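You operate a simulated robot arm through the tools that you are given. There is no shell and no other tool. Be economical: measure what you need, move in short steps, check, and stop when the job is done.

You run a simulated robot arm. Do the job below in one go: nothing can be reset, and whatever is moved stays where it is left.

JOB
Put things in order on the table top. At the end: the purple scoop stands where the blue hand pump stood; the yellow sponge stands on top of the white divider tray; the blue hand pump stands on top of the red tin (marked "BARLEY TEA"); the green bottle stands where the yellow sponge stood; whatever was shut is shut again. Leave all else as you found it, and nothing knocked over.
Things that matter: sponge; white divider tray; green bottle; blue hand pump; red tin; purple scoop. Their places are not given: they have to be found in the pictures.

It is judged by the outcome, as a careful person would: the job done as asked, and still so three seconds after it is handed in. It fails if anything else is knocked over, pushed out of place, dropped, spilled or broken.

ROBOT AND FRAMES
A 7-joint arm with a two-finger parallel gripper, fixed in place. Base frame: the origin is at the foot of the arm, x ahead of it, y to its left, z up; the work surface is at about z = 0. Units: cm, rad, N and s.
With the tool pointing down near the work surface it reaches from about 22 to 58 cm from the base axis. Its first joint turns from -1.152 to 1.152 rad. Payload 2.5 kg.
The TCP is the grasp point between the finger pads, 2.3 cm short of the fingertips. In the tool frame z runs along the fingers and y along their closing line. The gripper opens to 9.4 cm. The fingers are 3.8 cm wide and 1 cm thick; the gripper's body (5.4 by 9.6 cm) begins 3.9 cm behind the TCP.
Orientation is that of the tool frame in the base frame, as a unit quaternion [x, y, z, w]. With the fingers straight down and closing along the base's y, the tool's x points along the base's -x, its y along +y and its z along -z.

CONTROLS
- The arm moves only by the tool step_arm. Its arguments are lists of equal length, an entry for each row: "delta_pos": the shift along the base's x, y, z in units of 50 mm (1.0 is 50 mm), a list of three; "dr": the turn, a rotation vector about the base's x, y, z in units of 8 degrees (1.0 is 8 degrees), a list of three. In form: {"delta_pos": [[x, y, z], ...], "dr": [[rx, ry, rz], ...]}. A call has 1 to 8 rows; each row shifts and turns the commanded pose from where the row before left it. "gripper" is the gripper command, from -1 (shut) to 1 (fully open), values between in proportion, set as the call begins (left out, the last holds). A call with a number of a shift or a turn outside -1 to 1 is refused whole. Rows are played at 5 a second. More than 5 cm and 0.15 rad between two rows, or a gripper value outside its range, and nothing of the call is played. A pose out of reach is approached as far as the arm can. The call stops where the force on the tool passes 40 N (or 10 N more than at its start, if that is more) or the arm is blocked; 0.2 s more then pass. Each finger travels about 10.8 cm/s and halts on what it meets, pressing with about 44 N; the grip force reading is that of the motor and also rises with nothing between the fingers. The clock runs only during rows and for 0.2 s after the last one: add rows that do not move to give the fingers time. The reply holds the time, the measured pose of the TCP, the force on the tool along the base axes, the opening and the grip force, in the units named above and with some noise, and new pictures: "pictures" is both (left out), scene, wrist or none.
- Cameras (640 x 400 px; columns grow to the right, rows downward): "scene" is fixed at [11.23, -40.74, 53.43]; the picture's right is [0.87, -0.49, 0.00], its down [-0.32, -0.57, -0.75] and it looks along [0.37, 0.66, -0.66] (base axes); focal length 262 px, centre (320, 200). "wrist" rides on the gripper at [8.6, 1.6, -7.5] in the tool frame; the picture's right is [-0.18, 0.98, 0.00], its down [-0.58, -0.11, -0.81] and it looks along [-0.79, -0.15, 0.59] (tool axes); focal length 243 px, centre (320, 200).
- measure_at(camera, pixels): there is no depth. For up to 12 entries [column, row, z] of the newest picture of that camera ("zoom" is the newest enlarged one), the place [x, y] in the base frame at which the ray of that pixel passes the height z, good to about 0.2 cm. No time passes.
- zoom(camera, box): a new picture of the part [left, top, right, bottom] of that camera's present view, enlarged. No time passes.
- finish_job(): hands the job in; it is judged then, once.

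Keep the steps short. Do not move on a guess: measure, check each grasp and each placing, and mend mistakes. In all there are 80 turns and 170 pictures (those below and enlarged ones count). Leave the gripper open and the arm clear of the work at the hand-in unless told otherwise, and finish with a single line.

The tools are called by a JSON object that holds its "name" and its "arguments". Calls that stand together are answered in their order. step_arm: Moves the arm, as the interface text tells. Its arguments: {"type":"object","properties":{"delta_pos":{"type":"array","items":{"type":"array","items":{"type":"number"}}},"dr":{"type":"array","items":{"type":"array","items":{"type":"number"}}},"gripper":{"type":"number"},"pictures":{"type":"string","enum":["both","scene","wrist","none"]}},"required":["delta_pos","dr"]} The other tools are called the same way: measure_at (camera, pixels) gives the place at which the rays of pixels pass given heights; zoom (camera, box) takes an enlarged picture of a part of a camera's view; finish_job () hands the job in.

At the start:

```text
t: 0.0
ee_pos: [35.04, 1.57, 34.32]
tool_rot: [0.0, 1.0, 0.0, 0.001]
contact_force: [0.3, -0.2, 0.3]
width: 9.41
grasp_force: 0.0
```

scene: 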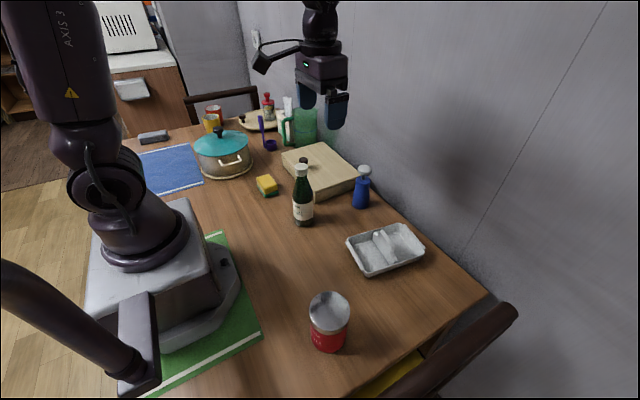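
wrist: 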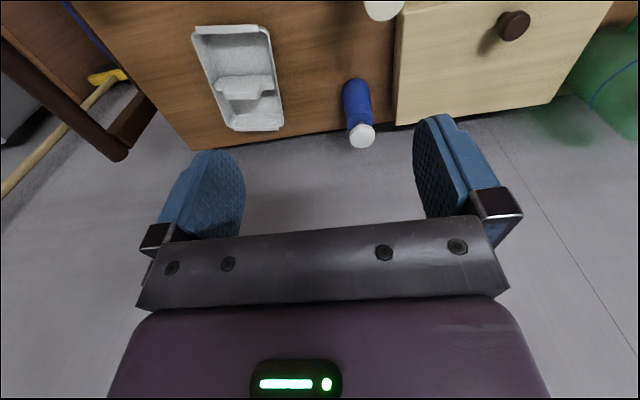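

I see the tin near (329,322), the tray (385,248), the pump (362,188), the bottle (303,195), the sponge (266,186) and the scoop (265,135). I'll zoom in on these before measuring.

{"name": "zoom", "arguments": {"camera": "scene", "box": [190, 80, 350, 180]}}

{"name": "zoom", "arguments": {"camera": "scene", "box": [240, 140, 400, 240]}}

{"name": "zoom", "arguments": {"camera": "scene", "box": [280, 210, 472, 360]}}

```text
4.00 times, centred on (270, 130) of scene
```

zoom: 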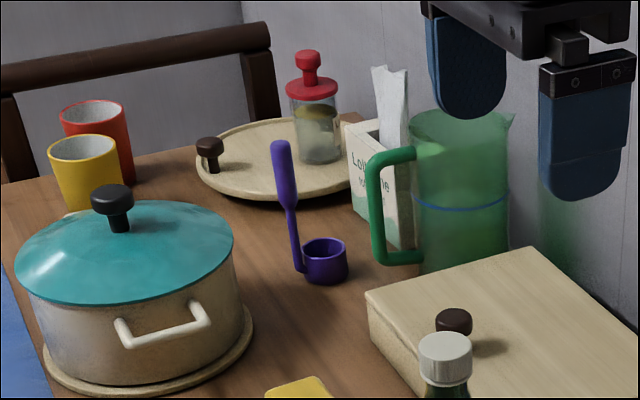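

```text
4.00 times, centred on (320, 190) of scene
```

zoom: 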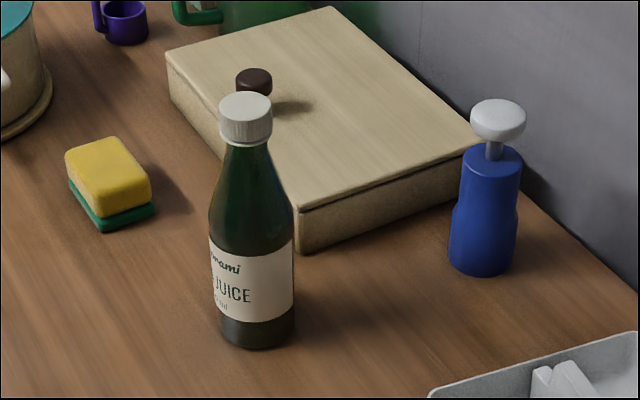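

```text
2.67 times, centred on (376, 285) of scene
```

zoom: 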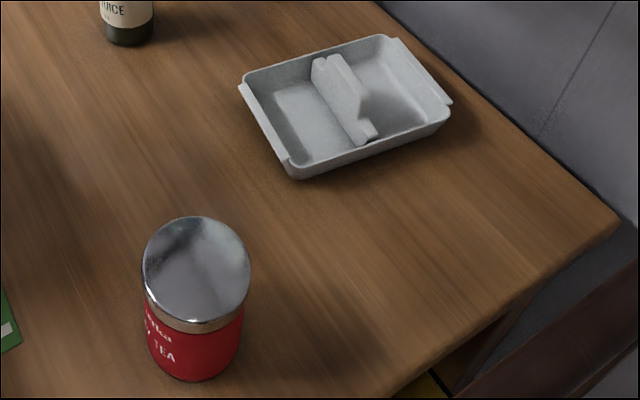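

Now I'll measure the base and top points in the scene picture.

{"name": "measure_at", "arguments": {"camera": "scene", "pixels": [[271.3, 150.5, 0], [271.3, 142, 3], [260.5, 116, 12], [266.3, 198, 0], [278.8, 192.5, 0], [257.5, 186, 0], [270, 174, 4], [256.3, 178.8, 4], [277.5, 184.5, 4], [304.3, 227, 0], [304, 216, 0], [301.5, 166, 18]]}}

{"name": "measure_at", "arguments": {"camera": "scene", "pixels": [[360, 208.8, 0], [353, 204, 0], [368.5, 205, 0], [364.5, 170, 13], [329, 353.2, 0], [311, 340, 0], [346.5, 340, 0], [329.5, 311, 12], [310, 312, 11], [350, 312, 11]]}}

{"name": "measure_at", "arguments": {"camera": "scene", "pixels": [[346, 241, 4], [402, 223, 4], [425, 248, 4], [364, 274, 4], [366, 277, 0], [376, 233, 4], [394, 263, 4], [283, 152, 5], [320, 142, 5], [359, 177, 5], [316, 191, 5], [303, 163, 6]]}}

```text
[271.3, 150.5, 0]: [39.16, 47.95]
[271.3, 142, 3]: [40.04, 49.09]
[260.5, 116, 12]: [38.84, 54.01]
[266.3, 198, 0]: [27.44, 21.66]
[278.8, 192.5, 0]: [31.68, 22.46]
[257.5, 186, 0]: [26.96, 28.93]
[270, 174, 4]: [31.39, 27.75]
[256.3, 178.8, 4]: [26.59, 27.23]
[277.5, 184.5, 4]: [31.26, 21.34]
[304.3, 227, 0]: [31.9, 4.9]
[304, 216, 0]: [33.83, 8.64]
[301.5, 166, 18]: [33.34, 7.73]
```

```text
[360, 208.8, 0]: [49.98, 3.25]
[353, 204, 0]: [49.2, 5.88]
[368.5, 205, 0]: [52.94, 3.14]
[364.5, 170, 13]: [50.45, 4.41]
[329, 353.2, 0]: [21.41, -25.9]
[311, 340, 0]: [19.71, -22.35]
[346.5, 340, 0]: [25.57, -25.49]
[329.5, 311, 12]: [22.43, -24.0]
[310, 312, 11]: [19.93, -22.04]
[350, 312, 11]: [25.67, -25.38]
```

```text
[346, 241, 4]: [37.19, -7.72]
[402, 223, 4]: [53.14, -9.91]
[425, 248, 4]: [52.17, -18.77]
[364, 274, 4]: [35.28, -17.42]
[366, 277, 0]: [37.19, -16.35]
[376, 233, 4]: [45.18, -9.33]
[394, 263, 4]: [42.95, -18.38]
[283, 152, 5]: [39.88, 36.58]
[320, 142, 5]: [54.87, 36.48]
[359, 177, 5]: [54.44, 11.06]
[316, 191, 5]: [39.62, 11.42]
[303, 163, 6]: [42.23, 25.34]
```

Next I'll estimate heights by sending rays through features and checking them against the object axes.

{"name": "measure_at", "arguments": {"camera": "scene", "pixels": [[363, 178.7, 9], [363, 178.7, 11], [364.5, 172, 12], [364.5, 172, 14], [365, 164.5, 14], [365, 164.5, 16], [301.5, 163, 18], [301.5, 163, 20], [301.5, 175, 16], [330, 291, 12], [330, 330, 11], [330, 330, 9]]}}

{"name": "step_arm", "arguments": {"delta_pos": [[0.2, 0.2, -0.6], [0.2, 0.2, -0.6], [0, 0, -0.4]], "dr": [[0, 0, 0], [0, 0, 0], [0, 0, 0]]}}

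```text
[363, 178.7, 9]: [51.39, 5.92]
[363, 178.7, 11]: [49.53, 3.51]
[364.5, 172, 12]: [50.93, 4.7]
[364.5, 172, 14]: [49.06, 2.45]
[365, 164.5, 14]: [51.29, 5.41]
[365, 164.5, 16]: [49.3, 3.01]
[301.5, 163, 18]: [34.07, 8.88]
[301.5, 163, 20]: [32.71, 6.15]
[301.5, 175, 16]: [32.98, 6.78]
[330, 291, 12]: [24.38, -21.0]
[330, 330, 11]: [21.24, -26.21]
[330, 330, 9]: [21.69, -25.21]
```

```text
t: 0.8
ee_pos: [37.19, 3.61, 26.34]
tool_rot: [-0.001, 1.0, 0.0, 0.0]
contact_force: [0.0, 0.4, -0.5]
width: 9.4
grasp_force: 0.1
```

scene: 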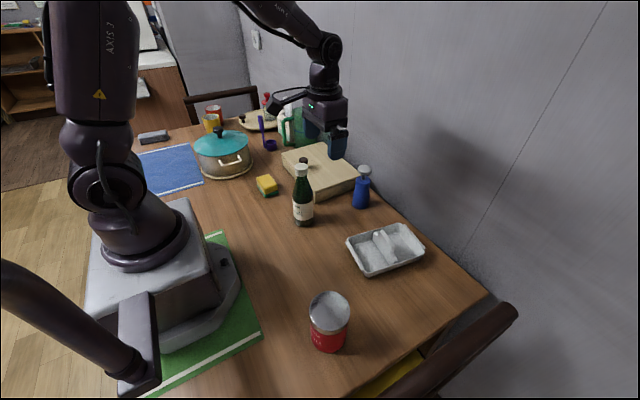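
wrist: 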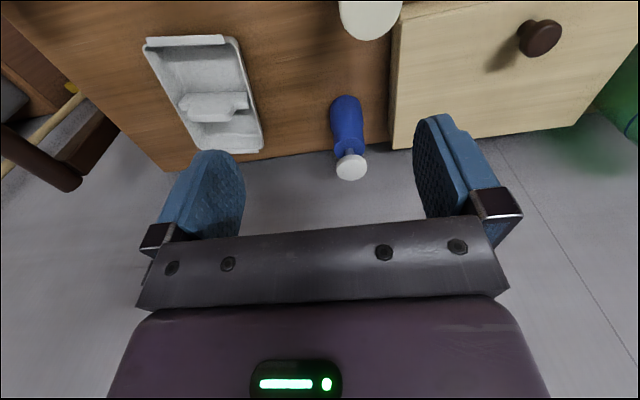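

The pump body top is at about z=10, and the knob spans about 12–14.5 at (51,4.7). I'll take a wrist reading to refine this, and check the tray, sponge and tin later.

{"name": "measure_at", "arguments": {"camera": "wrist", "pixels": [[351, 167, 12], [351, 165, 13.5], [351, 165, 14.5], [348, 102, 0], [371, 22, 19]]}}

{"name": "zoom", "arguments": {"camera": "wrist", "box": [270, 60, 430, 200]}}

```text
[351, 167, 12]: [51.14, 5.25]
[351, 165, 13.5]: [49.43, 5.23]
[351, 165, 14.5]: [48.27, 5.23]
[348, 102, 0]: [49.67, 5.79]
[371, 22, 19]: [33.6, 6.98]
```

```text
2.86 times, centred on (350, 130) of wrist
```

zoom: 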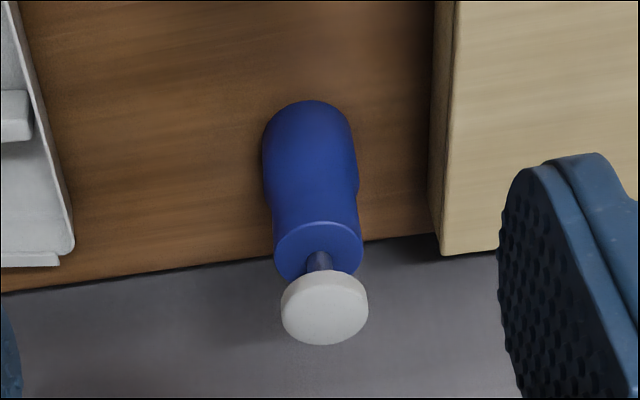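

Crossing the two rays puts the pump axis at about (51.1, 5.2), the knob top at about 13.3 and the body top at about 9.5. I'll move above it with the fingers part open, staying high.

{"name": "step_arm", "arguments": {"delta_pos": [[0.93, 0.107, 0], [0.93, 0.107, 0], [0.92, 0.106, 0], [0, 0, -0.8], [0, 0, -0.6], [0, 0, 0]], "dr": [[0, 0, 0], [0, 0, 0], [0, 0, 0], [0, 0, 0], [0, 0, 0], [0, 0, 0]], "gripper": 0.5}}

```text
t: 2.2
ee_pos: [51.07, 5.14, 19.27]
tool_rot: [-0.001, 1.0, 0.0, 0.0]
contact_force: [1.2, -0.7, -0.4]
width: 7.04
grasp_force: 0.0
```

scene: 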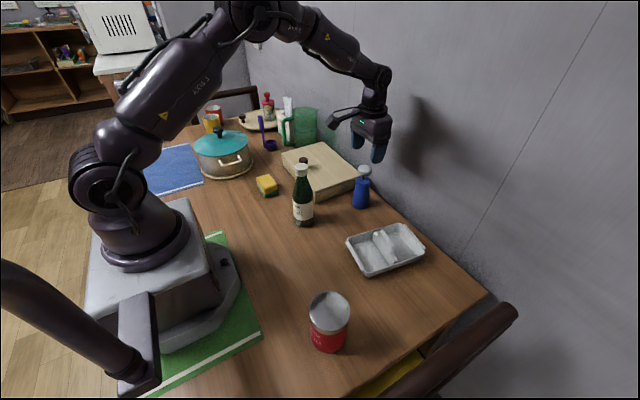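
wrist: 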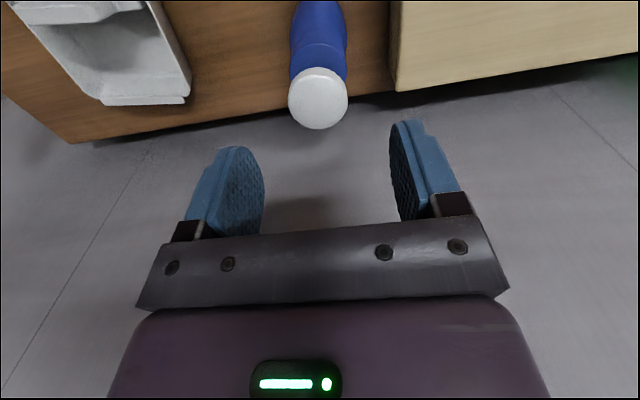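

Knob top centre in the wrist view is at about (318,99). I'll measure it at several heights before going down.

{"name": "measure_at", "arguments": {"camera": "wrist", "pixels": [[318, 99, 12.5], [318, 99, 13.3], [289, 99, 13], [348, 99, 13], [318, 67, 13]]}}

```text
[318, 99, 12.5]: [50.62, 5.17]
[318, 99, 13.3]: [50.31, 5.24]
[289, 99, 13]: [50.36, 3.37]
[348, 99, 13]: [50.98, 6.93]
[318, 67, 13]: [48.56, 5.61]
```

The pump is centred at about (50.7, 5.2). I'll descend to z≈9.9, watching the force.

{"name": "step_arm", "arguments": {"delta_pos": [[-0.06, 0.01, -0.7], [0, 0, -0.6], [0, 0, -0.4], [0, 0, -0.17]], "dr": [[0, 0, 0], [0, 0, 0], [0, 0, 0], [0, 0, 0]]}}

```text
t: 3.2
ee_pos: [50.69, 5.12, 10.03]
tool_rot: [0.001, 1.0, 0.0, 0.0]
contact_force: [0.5, -0.3, -1.0]
width: 7.03
grasp_force: 0.1
```

scene: 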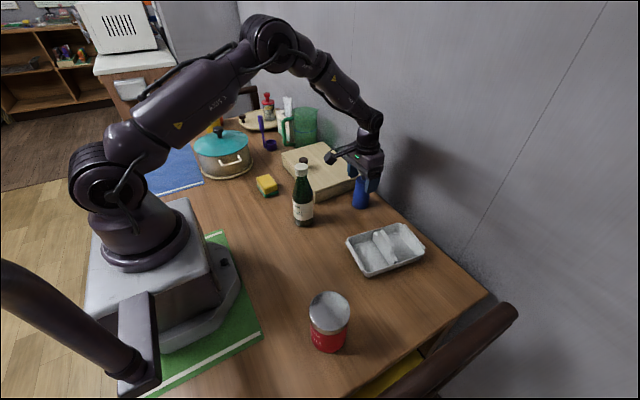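
wrist: 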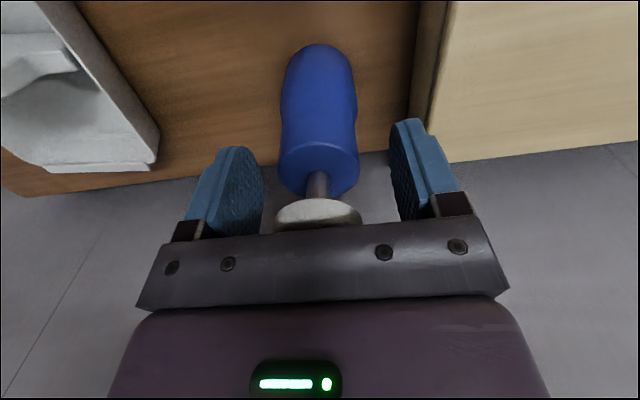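

There's no contact and the knob is clear of the palm. I'll close on the body top.

{"name": "measure_at", "arguments": {"camera": "wrist", "pixels": [[318, 172, 9.5], [318, 172, 9], [318, 172, 8.5], [318, 62, 0]]}}

{"name": "step_arm", "arguments": {"delta_pos": [[0, 0, 0], [0, 0, 0], [0, 0, 0]], "dr": [[0, 0, 0], [0, 0, 0], [0, 0, 0]], "gripper": -1, "pictures": "wrist"}}

```text
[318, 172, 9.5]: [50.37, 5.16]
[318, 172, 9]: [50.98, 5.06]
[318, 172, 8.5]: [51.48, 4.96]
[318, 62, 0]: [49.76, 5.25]
```

```text
t: 4.0
ee_pos: [50.72, 5.16, 9.87]
tool_rot: [0.0, 1.0, 0.0, -0.001]
contact_force: [-0.2, 0.0, 0.3]
width: 4.27
grasp_force: 44.1
```

wrist: 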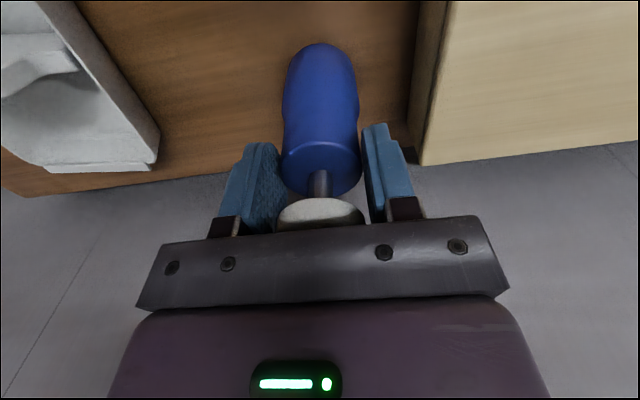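

Gripped at 4.27 cm. I'll lift straight up and check.

{"name": "step_arm", "arguments": {"delta_pos": [[0, 0, 0.2], [0, 0, 0.6], [0, 0, 0.9], [0, 0, 0.9], [0, 0, 0.9], [0, 0, 0]], "dr": [[0, 0, 0], [0, 0, 0], [0, 0, 0], [0, 0, 0], [0, 0, 0], [0, 0, 0]]}}

```text
t: 5.4
ee_pos: [50.62, 5.24, 27.51]
tool_rot: [0.0, 1.0, 0.0, -0.001]
contact_force: [0.3, -0.3, -0.2]
width: 4.29
grasp_force: 44.0
```

scene: 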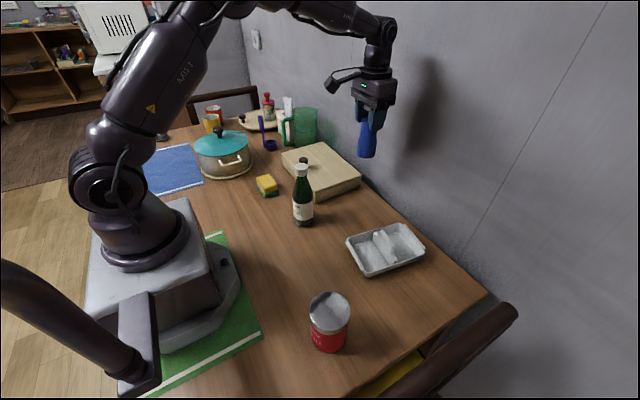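
wrist: 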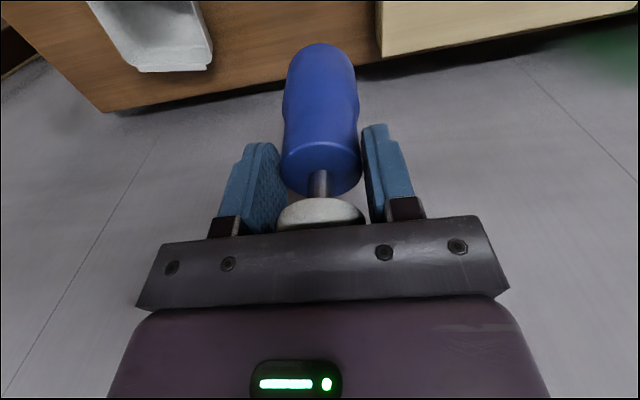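

The pump is held upright with its bottom at z≈17.6. I'll carry it over the tin at about (22.9, −23), turning the tool about 45° as I go.

{"name": "step_arm", "arguments": {"delta_pos": [[-0.69, -0.7, 0], [-0.69, -0.7, 0], [-0.69, -0.7, 0], [-0.69, -0.7, 0], [-0.69, -0.7, 0], [-0.69, -0.7, 0], [-0.69, -0.7, 0], [-0.69, -0.7, 0]], "dr": [[0, 0, -0.7], [0, 0, -0.7], [0, 0, -0.7], [0, 0, -0.7], [0, 0, -0.7], [0, 0, -0.7], [0, 0, -0.7], [0, 0, -0.7]]}}

```text
t: 7.2
ee_pos: [23.1, -22.87, 27.51]
tool_rot: [0.381, 0.924, 0.001, 0.0]
contact_force: [-0.3, -0.3, -1.4]
width: 4.24
grasp_force: 44.0
```

scene: 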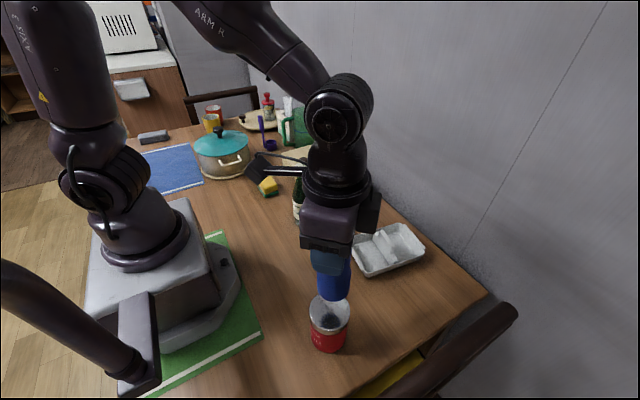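
wrist: 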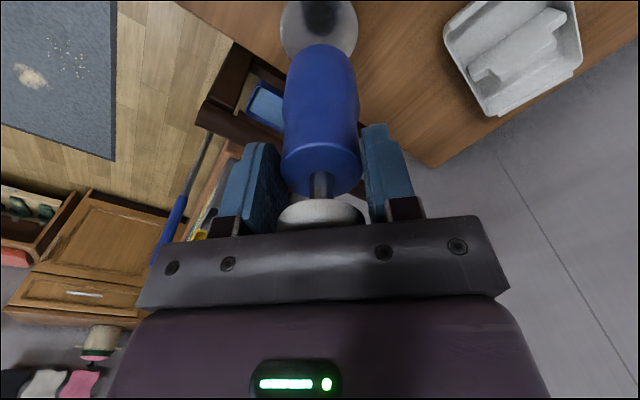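

The tin top shows at about (319,30) in the wrist view. I'll check its centre.

{"name": "measure_at", "arguments": {"camera": "wrist", "pixels": [[281, 28, 10], [358, 28, 10], [319, 28, 10], [319, 28, 11]]}}

{"name": "zoom", "arguments": {"camera": "wrist", "box": [240, 0, 400, 100]}}

{"name": "zoom", "arguments": {"camera": "scene", "box": [270, 260, 390, 360]}}

```text
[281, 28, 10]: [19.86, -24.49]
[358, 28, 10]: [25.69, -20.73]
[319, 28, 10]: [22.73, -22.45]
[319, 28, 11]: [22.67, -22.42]
```

```text
4.00 times, centred on (320, 50) of wrist
```

zoom: 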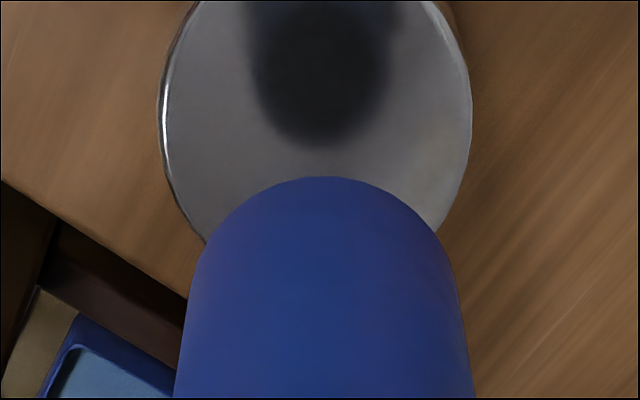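

```text
4.00 times, centred on (330, 310) of scene
```

zoom: 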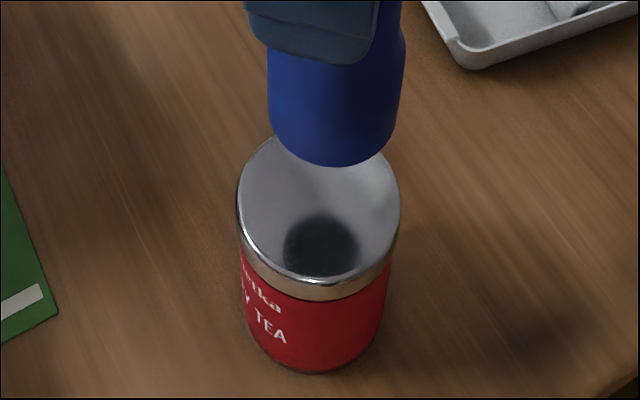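

The tin centre is about (22.8, −22.6) with its top at z≈9.5. I'll centre the pump and lower it to just above.

{"name": "step_arm", "arguments": {"delta_pos": [[-0.06, 0.03, -0.5], [0, 0, -0.6], [0, 0, -0.3], [0, 0, 0]], "dr": [[0, 0, 0], [0, 0, 0], [0, 0, 0], [0, 0, 0]]}}

{"name": "zoom", "arguments": {"camera": "scene", "box": [270, 260, 390, 360]}}

```text
t: 8.2
ee_pos: [22.79, -22.66, 20.46]
tool_rot: [0.381, 0.925, 0.001, 0.001]
contact_force: [-0.4, 0.2, -0.3]
width: 4.26
grasp_force: 44.0
```

scene: 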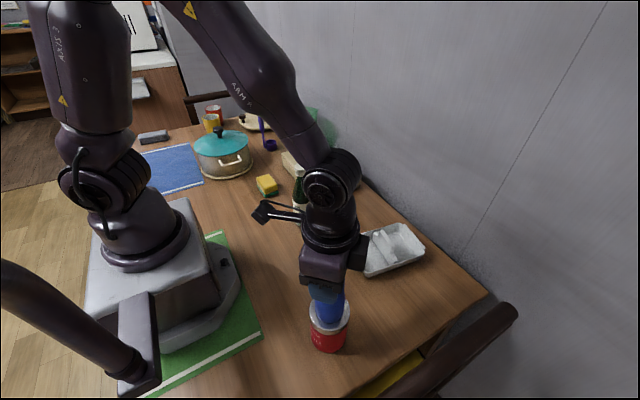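
wrist: 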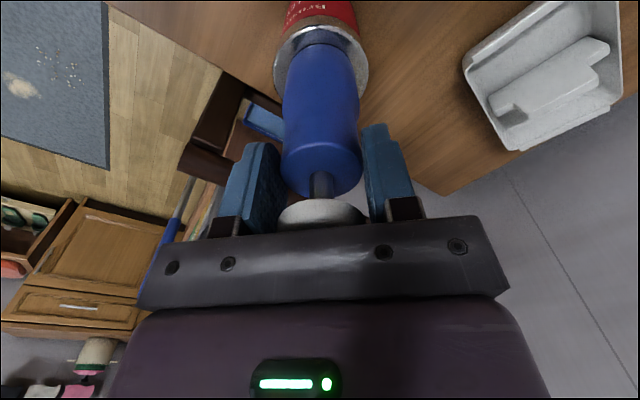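

```text
4.00 times, centred on (330, 310) of scene
```

zoom: 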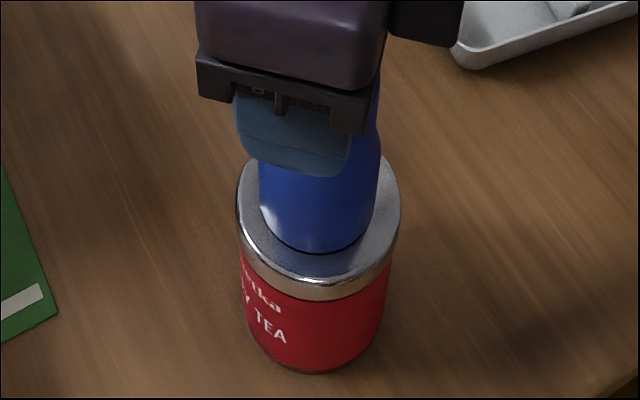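

The pump is centred over the lid. I'll lower it in small steps and watch the force.

{"name": "step_arm", "arguments": {"delta_pos": [[0, 0, -0.06], [0, 0, -0.06], [0, 0, 0]], "dr": [[0, 0, 0], [0, 0, 0], [0, 0, 0]], "pictures": "none"}}

{"name": "zoom", "arguments": {"camera": "scene", "box": [270, 260, 390, 360]}}

```text
t: 8.8
ee_pos: [22.85, -22.87, 20.26]
tool_rot: [0.38, 0.925, 0.0, 0.002]
contact_force: [-1.4, 1.9, 9.9]
width: 4.21
grasp_force: 44.2
stopped in row 2: the force on the tool passed its limit (the readings are from after the stop); the commanded pose is now the measured one
```

```text
4.00 times, centred on (330, 310) of scene
```

zoom: 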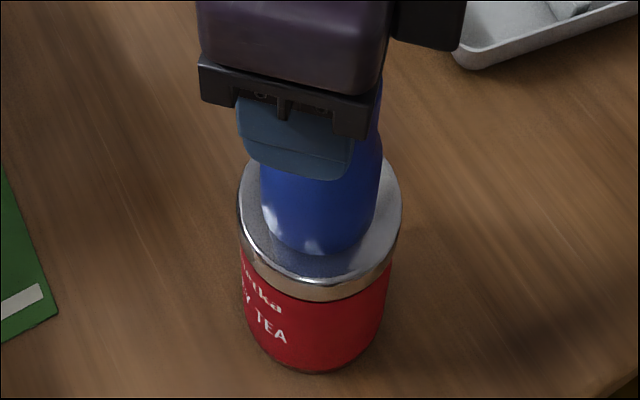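

It made contact at z≈20.3, so the tin is about 10.3 cm tall. I'll release with a modest opening.

{"name": "step_arm", "arguments": {"delta_pos": [[0, 0, 0], [0, 0, 0], [0, 0, 0]], "dr": [[0, 0, 0], [0, 0, 0], [0, 0, 0]], "gripper": 0.4}}

{"name": "zoom", "arguments": {"camera": "scene", "box": [270, 260, 390, 360]}}

```text
t: 9.6
ee_pos: [22.88, -22.9, 20.36]
tool_rot: [0.381, 0.925, 0.001, 0.001]
contact_force: [-0.5, -0.2, -0.3]
width: 6.56
grasp_force: 0.1
```

scene: 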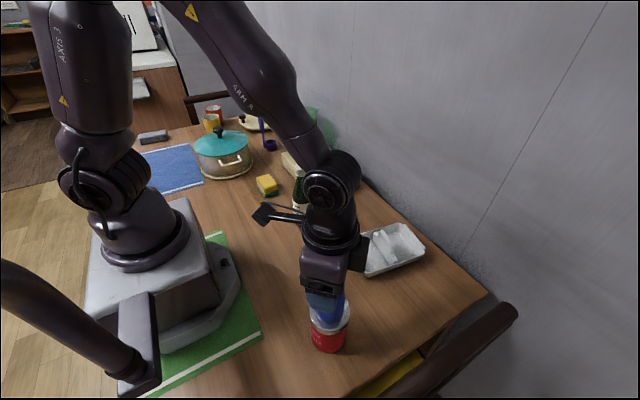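
wrist: 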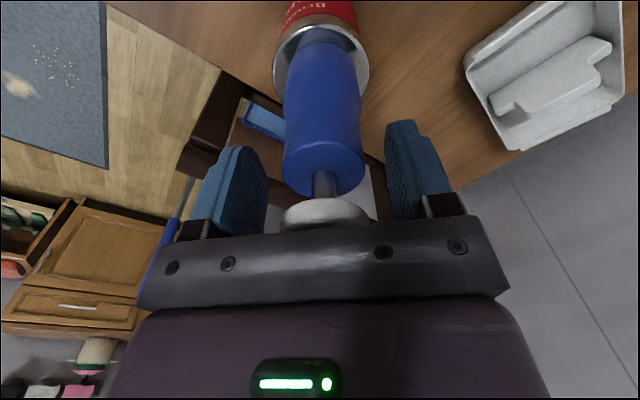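

```text
4.00 times, centred on (330, 310) of scene
```

zoom: 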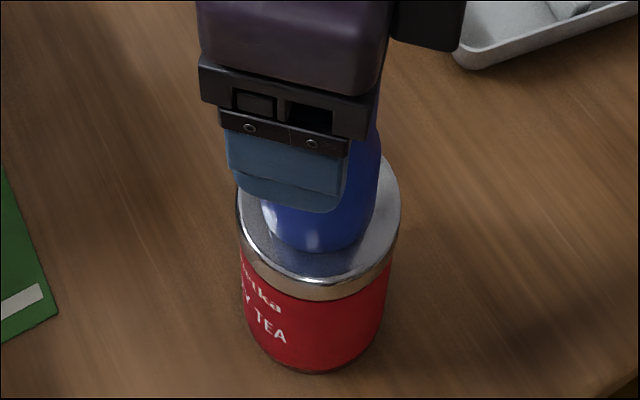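

The pump stands free on the lid. I'll raise the arm straight up, clear of it.

{"name": "step_arm", "arguments": {"delta_pos": [[0, 0, 0.3], [0, 0, 0.8], [0, 0, 0.9], [0, 0, 0.5]], "dr": [[0, 0, 0], [0, 0, 0], [0, 0, 0], [0, 0, 0]]}}

```text
t: 10.6
ee_pos: [22.64, -22.56, 32.87]
tool_rot: [0.382, 0.924, 0.0, 0.003]
contact_force: [0.3, 0.0, 0.6]
width: 6.57
grasp_force: 0.0
```

scene: 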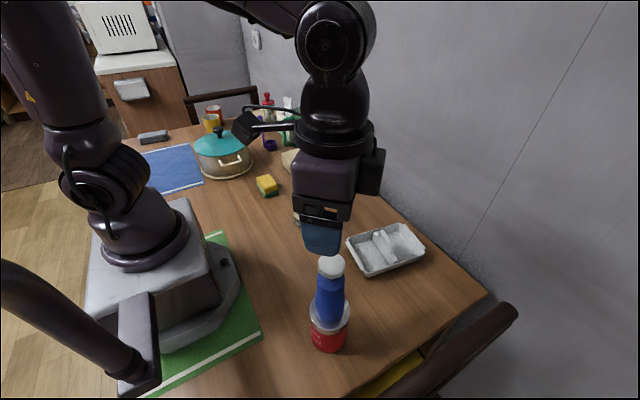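
wrist: 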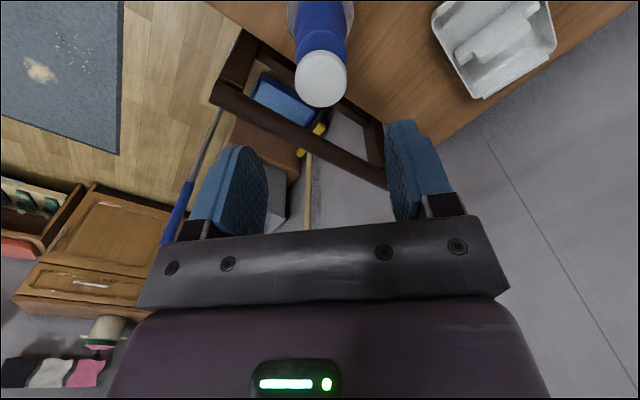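

The pump is standing on the tin. Now I'll head for the scoop around (39,48), going high along an arc and turning the tool to face radially.

{"name": "step_arm", "arguments": {"delta_pos": [[0.335, 0.665, 0], [0.335, 0.665, 0], [0.335, 0.665, 0], [0.335, 0.665, 0], [0.335, 0.665, 0], [0.335, 0.665, 0], [0.335, 0.665, 0], [0.335, 0.665, 0]], "dr": [[0, 0, 0.75], [0, 0, 0.75], [0, 0, 0.75], [0, 0, 0.75], [0, 0, 0.75], [0, 0, 0.75], [0, 0, 0.75], [0, 0, 0.75]], "pictures": "none"}}

{"name": "step_arm", "arguments": {"delta_pos": [[-0.175, 0.725, 0], [-0.175, 0.725, 0], [-0.175, 0.725, 0], [-0.175, 0.725, 0], [-0.175, 0.725, 0], [-0.175, 0.725, 0], [-0.175, 0.725, 0], [-0.175, 0.725, 0]], "dr": [[0, 0, 0.75], [0, 0, 0.75], [0, 0, 0.75], [0, 0, 0.75], [0, 0, 0.75], [0, 0, 0.75], [0, 0, 0.75], [0, 0, 0.75]]}}

```text
t: 12.4
ee_pos: [36.26, 3.77, 32.7]
tool_rot: [-0.029, 1.0, 0.002, 0.001]
contact_force: [0.0, 0.0, 0.2]
width: 6.57
grasp_force: 0.1
```

```text
t: 14.2
ee_pos: [29.33, 32.79, 32.86]
tool_rot: [-0.433, 0.901, 0.001, 0.001]
contact_force: [-0.5, -0.6, 1.1]
width: 6.56
grasp_force: 0.0
```

scene: 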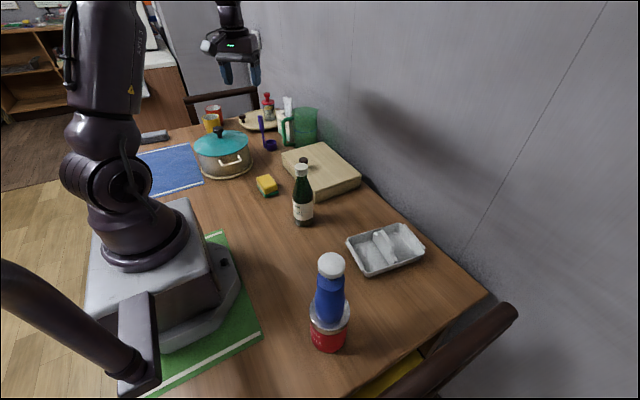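
wrist: 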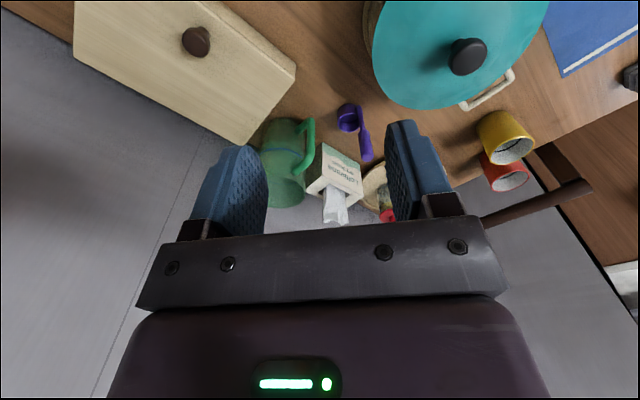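

I'll zoom on the scoop to triangulate it.

{"name": "zoom", "arguments": {"camera": "wrist", "box": [290, 70, 418, 170]}}

{"name": "measure_at", "arguments": {"camera": "scene", "pixels": [[260.25, 116.25, 10], [260.25, 116.25, 12], [260.25, 116.25, 14], [264.75, 147.5, 0], [264.75, 147.5, 1], [271.3, 141.75, 3], [271.3, 141.75, 4]]}}

{"name": "measure_at", "arguments": {"camera": "wrist", "pixels": [[367, 158, 10], [367, 158, 12], [367, 158, 14], [350, 118, 3], [350, 118, 4], [360, 112, 1]]}}

```text
4.00 times, centred on (354, 120) of wrist
```

zoom: 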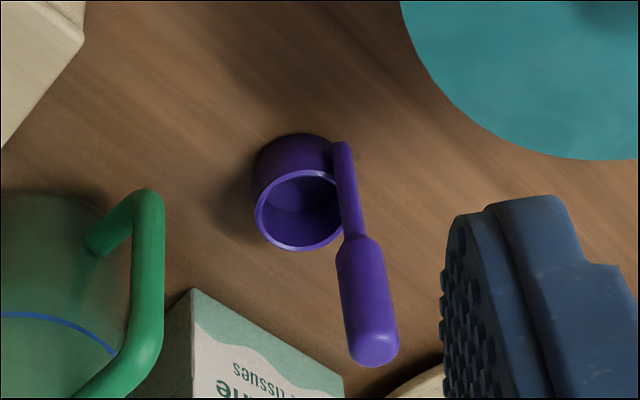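

```text
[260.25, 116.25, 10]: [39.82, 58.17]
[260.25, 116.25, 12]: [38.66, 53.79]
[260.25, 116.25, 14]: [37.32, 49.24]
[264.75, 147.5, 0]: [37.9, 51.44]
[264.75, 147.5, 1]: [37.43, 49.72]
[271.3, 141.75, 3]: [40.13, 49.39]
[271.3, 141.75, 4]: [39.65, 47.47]
```

```text
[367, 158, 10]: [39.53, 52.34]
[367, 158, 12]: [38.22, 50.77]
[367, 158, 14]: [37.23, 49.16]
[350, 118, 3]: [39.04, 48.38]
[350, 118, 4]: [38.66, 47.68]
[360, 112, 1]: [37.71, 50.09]
```

The handle is near vertical at (37.3, 49.4) with its top at z≈14, and the cup is at about (39.3, 48). It's 62 cm out, so the tool must tilt outward. I'll check the neighbours (pot, pitcher, tissue box) for clearance.

{"name": "measure_at", "arguments": {"camera": "scene", "pixels": [[200, 167, 0], [253, 160, 0], [227.5, 178.7, 0], [248, 139, 9], [194, 146, 9], [218, 128, 12], [243, 160, 7], [296, 147, 0], [283, 142, 3], [283, 120, 10], [286, 142, 0], [277, 132, 0]]}}

{"name": "measure_at", "arguments": {"camera": "wrist", "pixels": [[372, 90, 9], [400, 108, 9], [467, 57, 12], [463, 107, 6], [315, 122, 14], [308, 145, 14], [304, 120, 14], [335, 185, 14], [361, 185, 10], [315, 175, 10]]}}

```text
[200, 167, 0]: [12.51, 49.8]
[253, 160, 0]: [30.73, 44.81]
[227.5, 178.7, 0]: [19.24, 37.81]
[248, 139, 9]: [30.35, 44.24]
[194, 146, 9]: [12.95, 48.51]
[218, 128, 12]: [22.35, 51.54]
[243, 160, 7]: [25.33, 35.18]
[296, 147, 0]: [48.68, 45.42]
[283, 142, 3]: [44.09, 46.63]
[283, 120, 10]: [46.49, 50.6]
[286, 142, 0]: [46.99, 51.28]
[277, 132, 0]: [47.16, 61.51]
```

```text
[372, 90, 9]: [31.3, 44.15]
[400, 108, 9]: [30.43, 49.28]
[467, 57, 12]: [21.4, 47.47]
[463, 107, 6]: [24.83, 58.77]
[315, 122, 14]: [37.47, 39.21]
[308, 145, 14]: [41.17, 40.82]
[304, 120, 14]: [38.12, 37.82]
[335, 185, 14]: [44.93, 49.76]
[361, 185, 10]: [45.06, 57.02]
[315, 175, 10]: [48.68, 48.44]
```

Pot rim reaches about x=31, and the pitcher handle is near (45,46). I'll approach with heading 65° and 25° of outward tilt, which clears both. First a pre-grasp pose about 10 cm back.

{"name": "step_arm", "arguments": {"delta_pos": [[0.213, 0.44, -0.36], [0.213, 0.44, -0.36], [0.213, 0.44, -0.36], [0.213, 0.44, -0.36], [0.213, 0.44, -0.36], [0.213, 0.44, -0.36], [0, 0, 0]], "dr": [[0, 0, 0.86], [0, 0, 0.86], [0.707, -0.33, 0], [0.707, -0.33, 0], [0.707, -0.33, 0], [0.707, -0.33, 0], [0, 0, 0]], "gripper": 0.1}}

```text
t: 15.8
ee_pos: [35.65, 45.91, 22.04]
tool_rot: [-0.524, 0.823, 0.118, 0.185]
contact_force: [0.6, -0.6, 0.8]
width: 5.16
grasp_force: 0.0
```

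scene: 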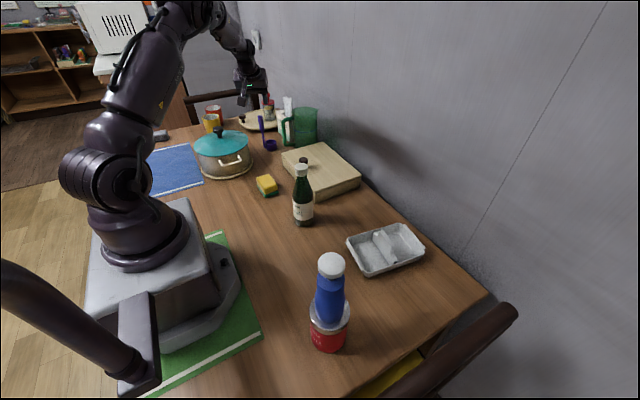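
wrist: 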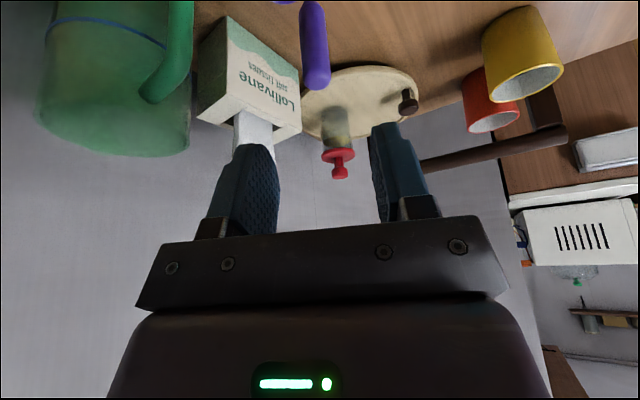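

The pose is reached. I'll measure the handle top at (316,80) from here.

{"name": "measure_at", "arguments": {"camera": "wrist", "pixels": [[316, 80, 13.5], [316, 80, 14], [314, 40, 10], [314, 40, 11], [314, 40, 12], [303, 5, 5]]}}

{"name": "zoom", "arguments": {"camera": "scene", "box": [220, 60, 340, 160]}}

```text
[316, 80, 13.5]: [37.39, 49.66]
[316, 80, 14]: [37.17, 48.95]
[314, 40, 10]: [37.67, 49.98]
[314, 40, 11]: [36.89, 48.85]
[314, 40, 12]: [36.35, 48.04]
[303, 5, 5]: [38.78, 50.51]
```

```text
4.00 times, centred on (280, 110) of scene
```

zoom: 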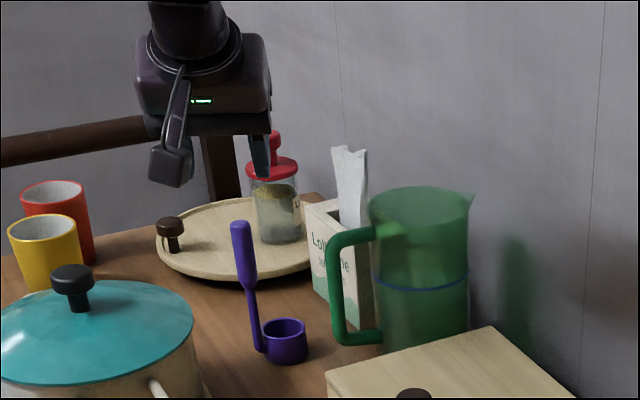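

The handle is confirmed at (37.3, 49.4) with its top at 13.7. I'll approach along the tool axis, stopping 3 cm short.

{"name": "step_arm", "arguments": {"delta_pos": [[-0.1, -0.23, 0], [0.108, 0.232, -0.549], [0.108, 0.232, -0.549], [0.108, 0.232, -0.549], [0, 0, 0]], "dr": [[0, 0, 0], [0, 0, 0], [0, 0, 0], [0, 0, 0], [0, 0, 0]]}}

{"name": "zoom", "arguments": {"camera": "scene", "box": [220, 60, 340, 160]}}

```text
t: 17.0
ee_pos: [36.56, 48.3, 13.8]
tool_rot: [-0.526, 0.822, 0.118, 0.183]
contact_force: [0.7, 0.9, 0.2]
width: 5.16
grasp_force: 0.0
```

scene: 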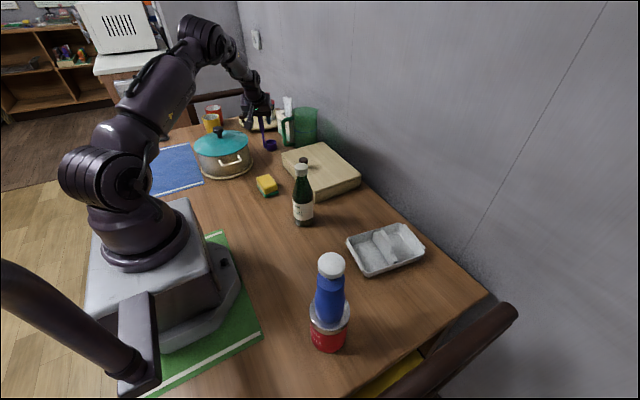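
wrist: 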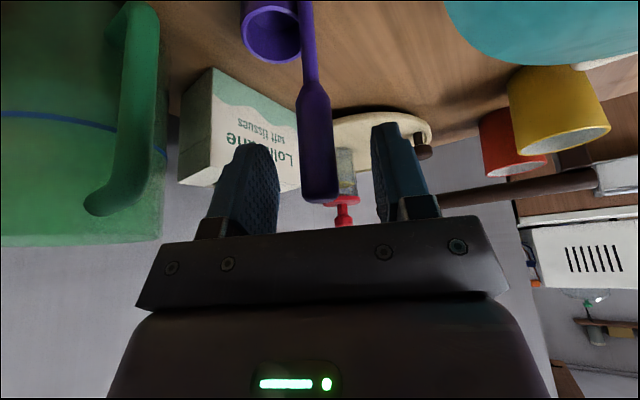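

```text
4.00 times, centred on (280, 110) of scene
```

zoom: 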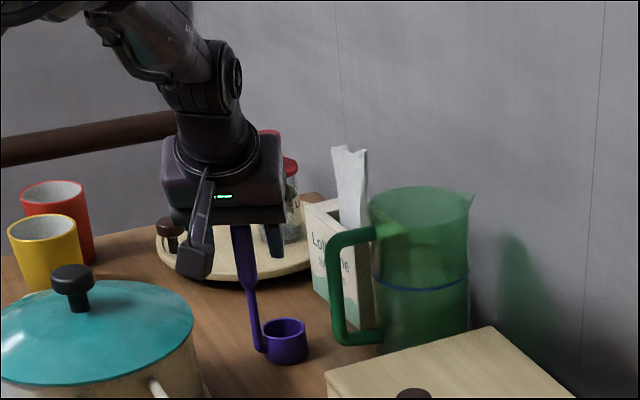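

The handle sits between the fingers. Now the last 2.4 cm, then close.

{"name": "step_arm", "arguments": {"delta_pos": [[0.07, 0.11, -0.24], [0.07, 0.1, -0.24], [0, 0, 0]], "dr": [[0, 0, 0], [0, 0, 0], [0, 0, 0]]}}

```text
t: 17.8
ee_pos: [37.41, 49.41, 11.29]
tool_rot: [-0.524, 0.824, 0.117, 0.183]
contact_force: [0.0, -0.2, -0.1]
width: 5.17
grasp_force: 0.0
```

scene: 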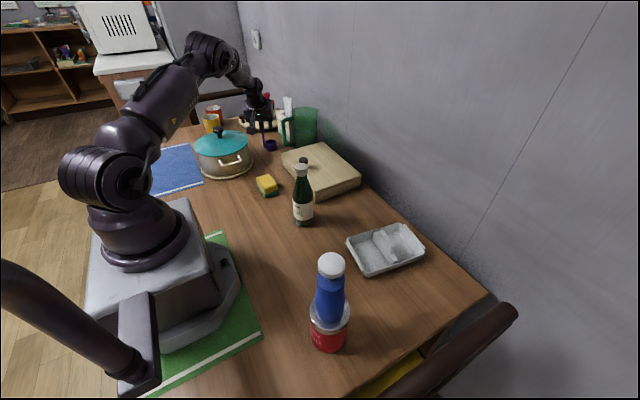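
wrist: 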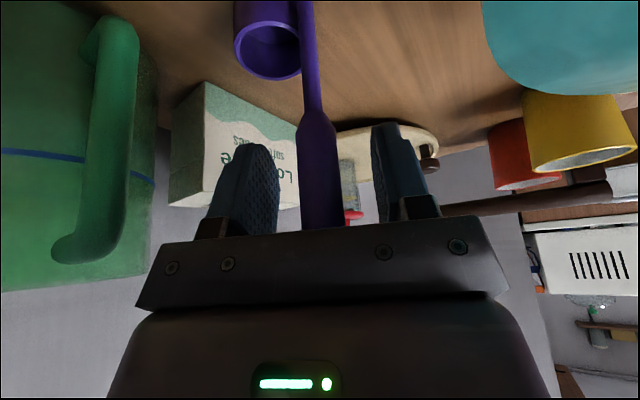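

The handle is centred between the fingers. I'll close.

{"name": "step_arm", "arguments": {"delta_pos": [[0, 0, 0], [0, 0, 0], [0, 0, 0]], "dr": [[0, 0, 0], [0, 0, 0], [0, 0, 0]], "gripper": -1, "pictures": "wrist"}}

```text
t: 18.6
ee_pos: [37.37, 49.36, 11.32]
tool_rot: [-0.525, 0.823, 0.117, 0.184]
contact_force: [0.9, -0.1, 0.2]
width: 1.81
grasp_force: 44.1
```

wrist: 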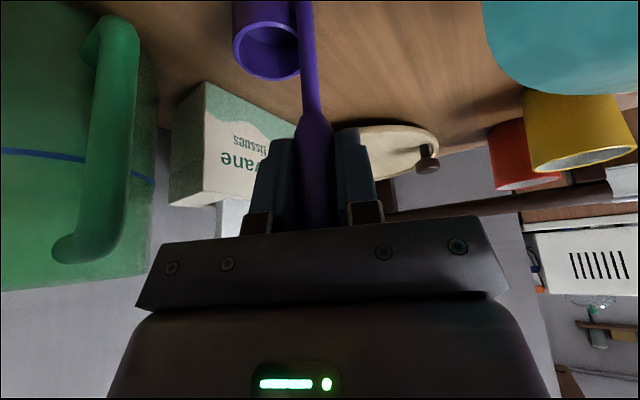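

Gripped at 1.81 cm. I'll lift straight up.

{"name": "step_arm", "arguments": {"delta_pos": [[0, 0, 0.3], [0, 0, 0.7], [0, 0, 0.7], [0, 0, 0.7], [0, 0, 0.6]], "dr": [[0, 0, 0], [0, 0, 0], [0, 0, 0], [0, 0, 0], [0, 0, 0]]}}

```text
t: 19.8
ee_pos: [37.35, 49.33, 26.44]
tool_rot: [-0.526, 0.822, 0.118, 0.183]
contact_force: [0.2, 0.2, -0.7]
width: 1.82
grasp_force: 43.4
```

scene: 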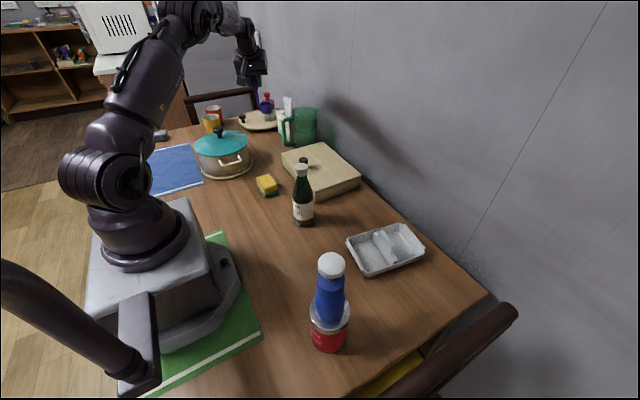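
wrist: 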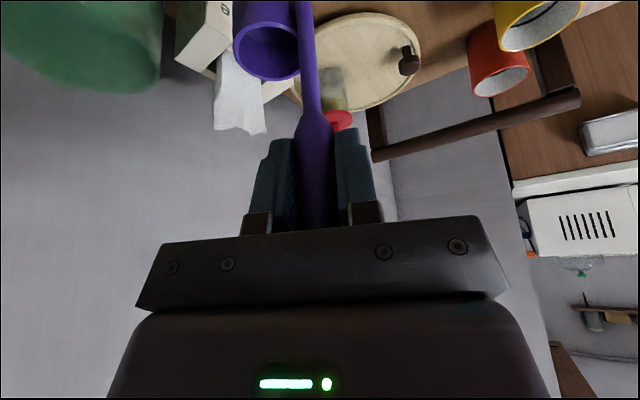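

The scoop is lifted and upright. I'll carry it to the pump's old spot, turning the heading from 65° to 10°.

{"name": "step_arm", "arguments": {"delta_pos": [[0.266, -0.848, 0], [0.266, -0.848, 0], [0.266, -0.848, 0], [0.266, -0.848, 0], [0.266, -0.848, 0]], "dr": [[0, 0, -0.6875], [0, 0, -0.6875], [0, 0, -0.6875], [0, 0, -0.6875], [0, 0, -0.6875]], "pictures": "none"}}

{"name": "step_arm", "arguments": {"delta_pos": [[0.266, -0.848, 0], [0.266, -0.848, 0], [0.266, -0.848, 0], [0.266, -0.848, 0], [0.266, -0.848, 0], [0, 0, -0.8], [0, 0, -0.8], [0, 0, 0]], "dr": [[0, 0, -0.6875], [0, 0, -0.6875], [0, 0, -0.6875], [0, 0, -0.6875], [0, 0, -0.6875], [0, 0, 0], [0, 0, 0], [0, 0, 0]]}}

{"name": "zoom", "arguments": {"camera": "scene", "box": [310, 120, 430, 220]}}

```text
t: 21.0
ee_pos: [43.99, 28.02, 26.4]
tool_rot: [-0.313, 0.924, 0.071, 0.206]
contact_force: [-0.2, -0.3, -0.6]
width: 1.83
grasp_force: 43.7
```

```text
t: 22.8
ee_pos: [50.7, 7.12, 18.39]
tool_rot: [-0.085, 0.972, 0.02, 0.217]
contact_force: [0.0, -0.2, -0.1]
width: 1.82
grasp_force: 44.1
```

scene: 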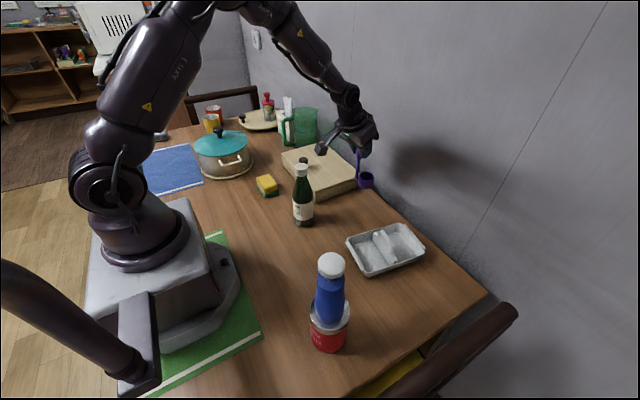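
wrist: 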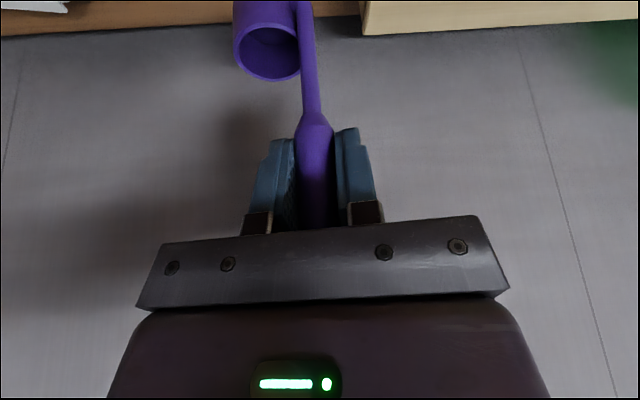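

```text
4.00 times, centred on (370, 170) of scene
```

zoom: 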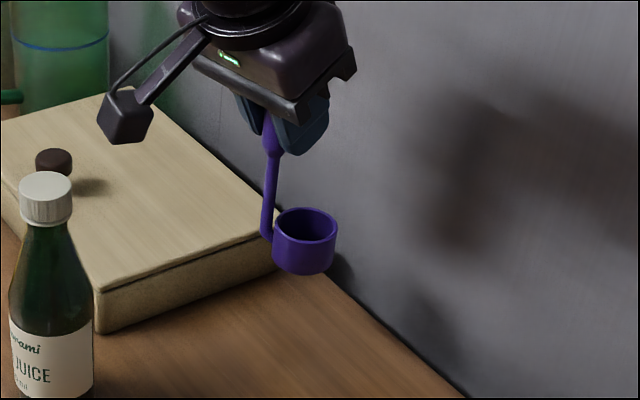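

The scoop hangs over the old pump spot. I'll lower it most of the way.

{"name": "step_arm", "arguments": {"delta_pos": [[0, -0.02, -0.6], [0, 0, -0.6], [0, 0, -0.12], [0, 0, 0]], "dr": [[0, 0, 0], [0, 0, 0], [0, 0, 0], [0, 0, 0]]}}

{"name": "zoom", "arguments": {"camera": "scene", "box": [310, 120, 430, 220]}}

```text
t: 23.8
ee_pos: [50.86, 6.91, 11.74]
tool_rot: [-0.086, 0.972, 0.02, 0.217]
contact_force: [0.1, -0.1, -1.1]
width: 1.79
grasp_force: 43.7
```

scene: 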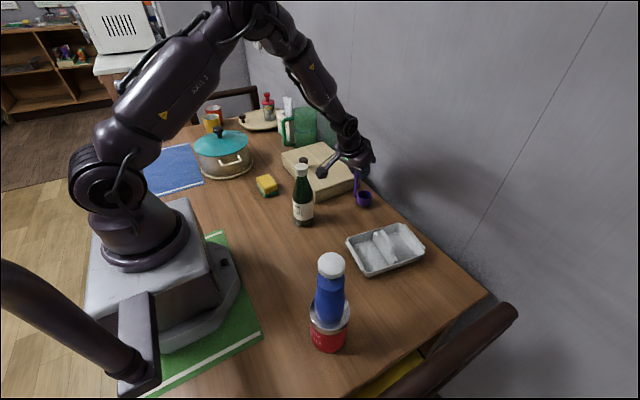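
wrist: 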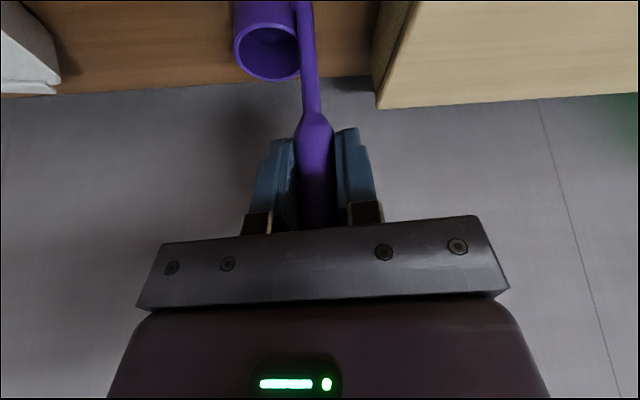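

```text
4.00 times, centred on (370, 170) of scene
```

zoom: 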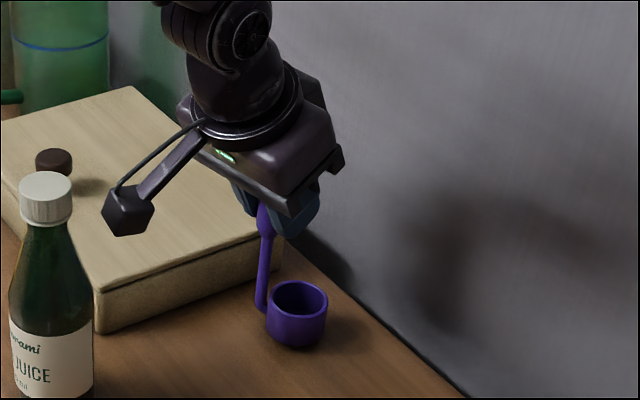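

I'll check where the cup bottom would be relative to the old pump spot (50.7, 5.2).

{"name": "measure_at", "arguments": {"camera": "scene", "pixels": [[364, 207, 0.4], [356.6, 203, 0.4], [371.5, 203, 0.4], [364.3, 194, 4], [356, 197, 0.5]]}}

```text
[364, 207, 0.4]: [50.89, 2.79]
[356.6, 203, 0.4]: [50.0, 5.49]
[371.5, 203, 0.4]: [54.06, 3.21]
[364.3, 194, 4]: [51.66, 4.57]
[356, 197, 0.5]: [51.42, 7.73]
```

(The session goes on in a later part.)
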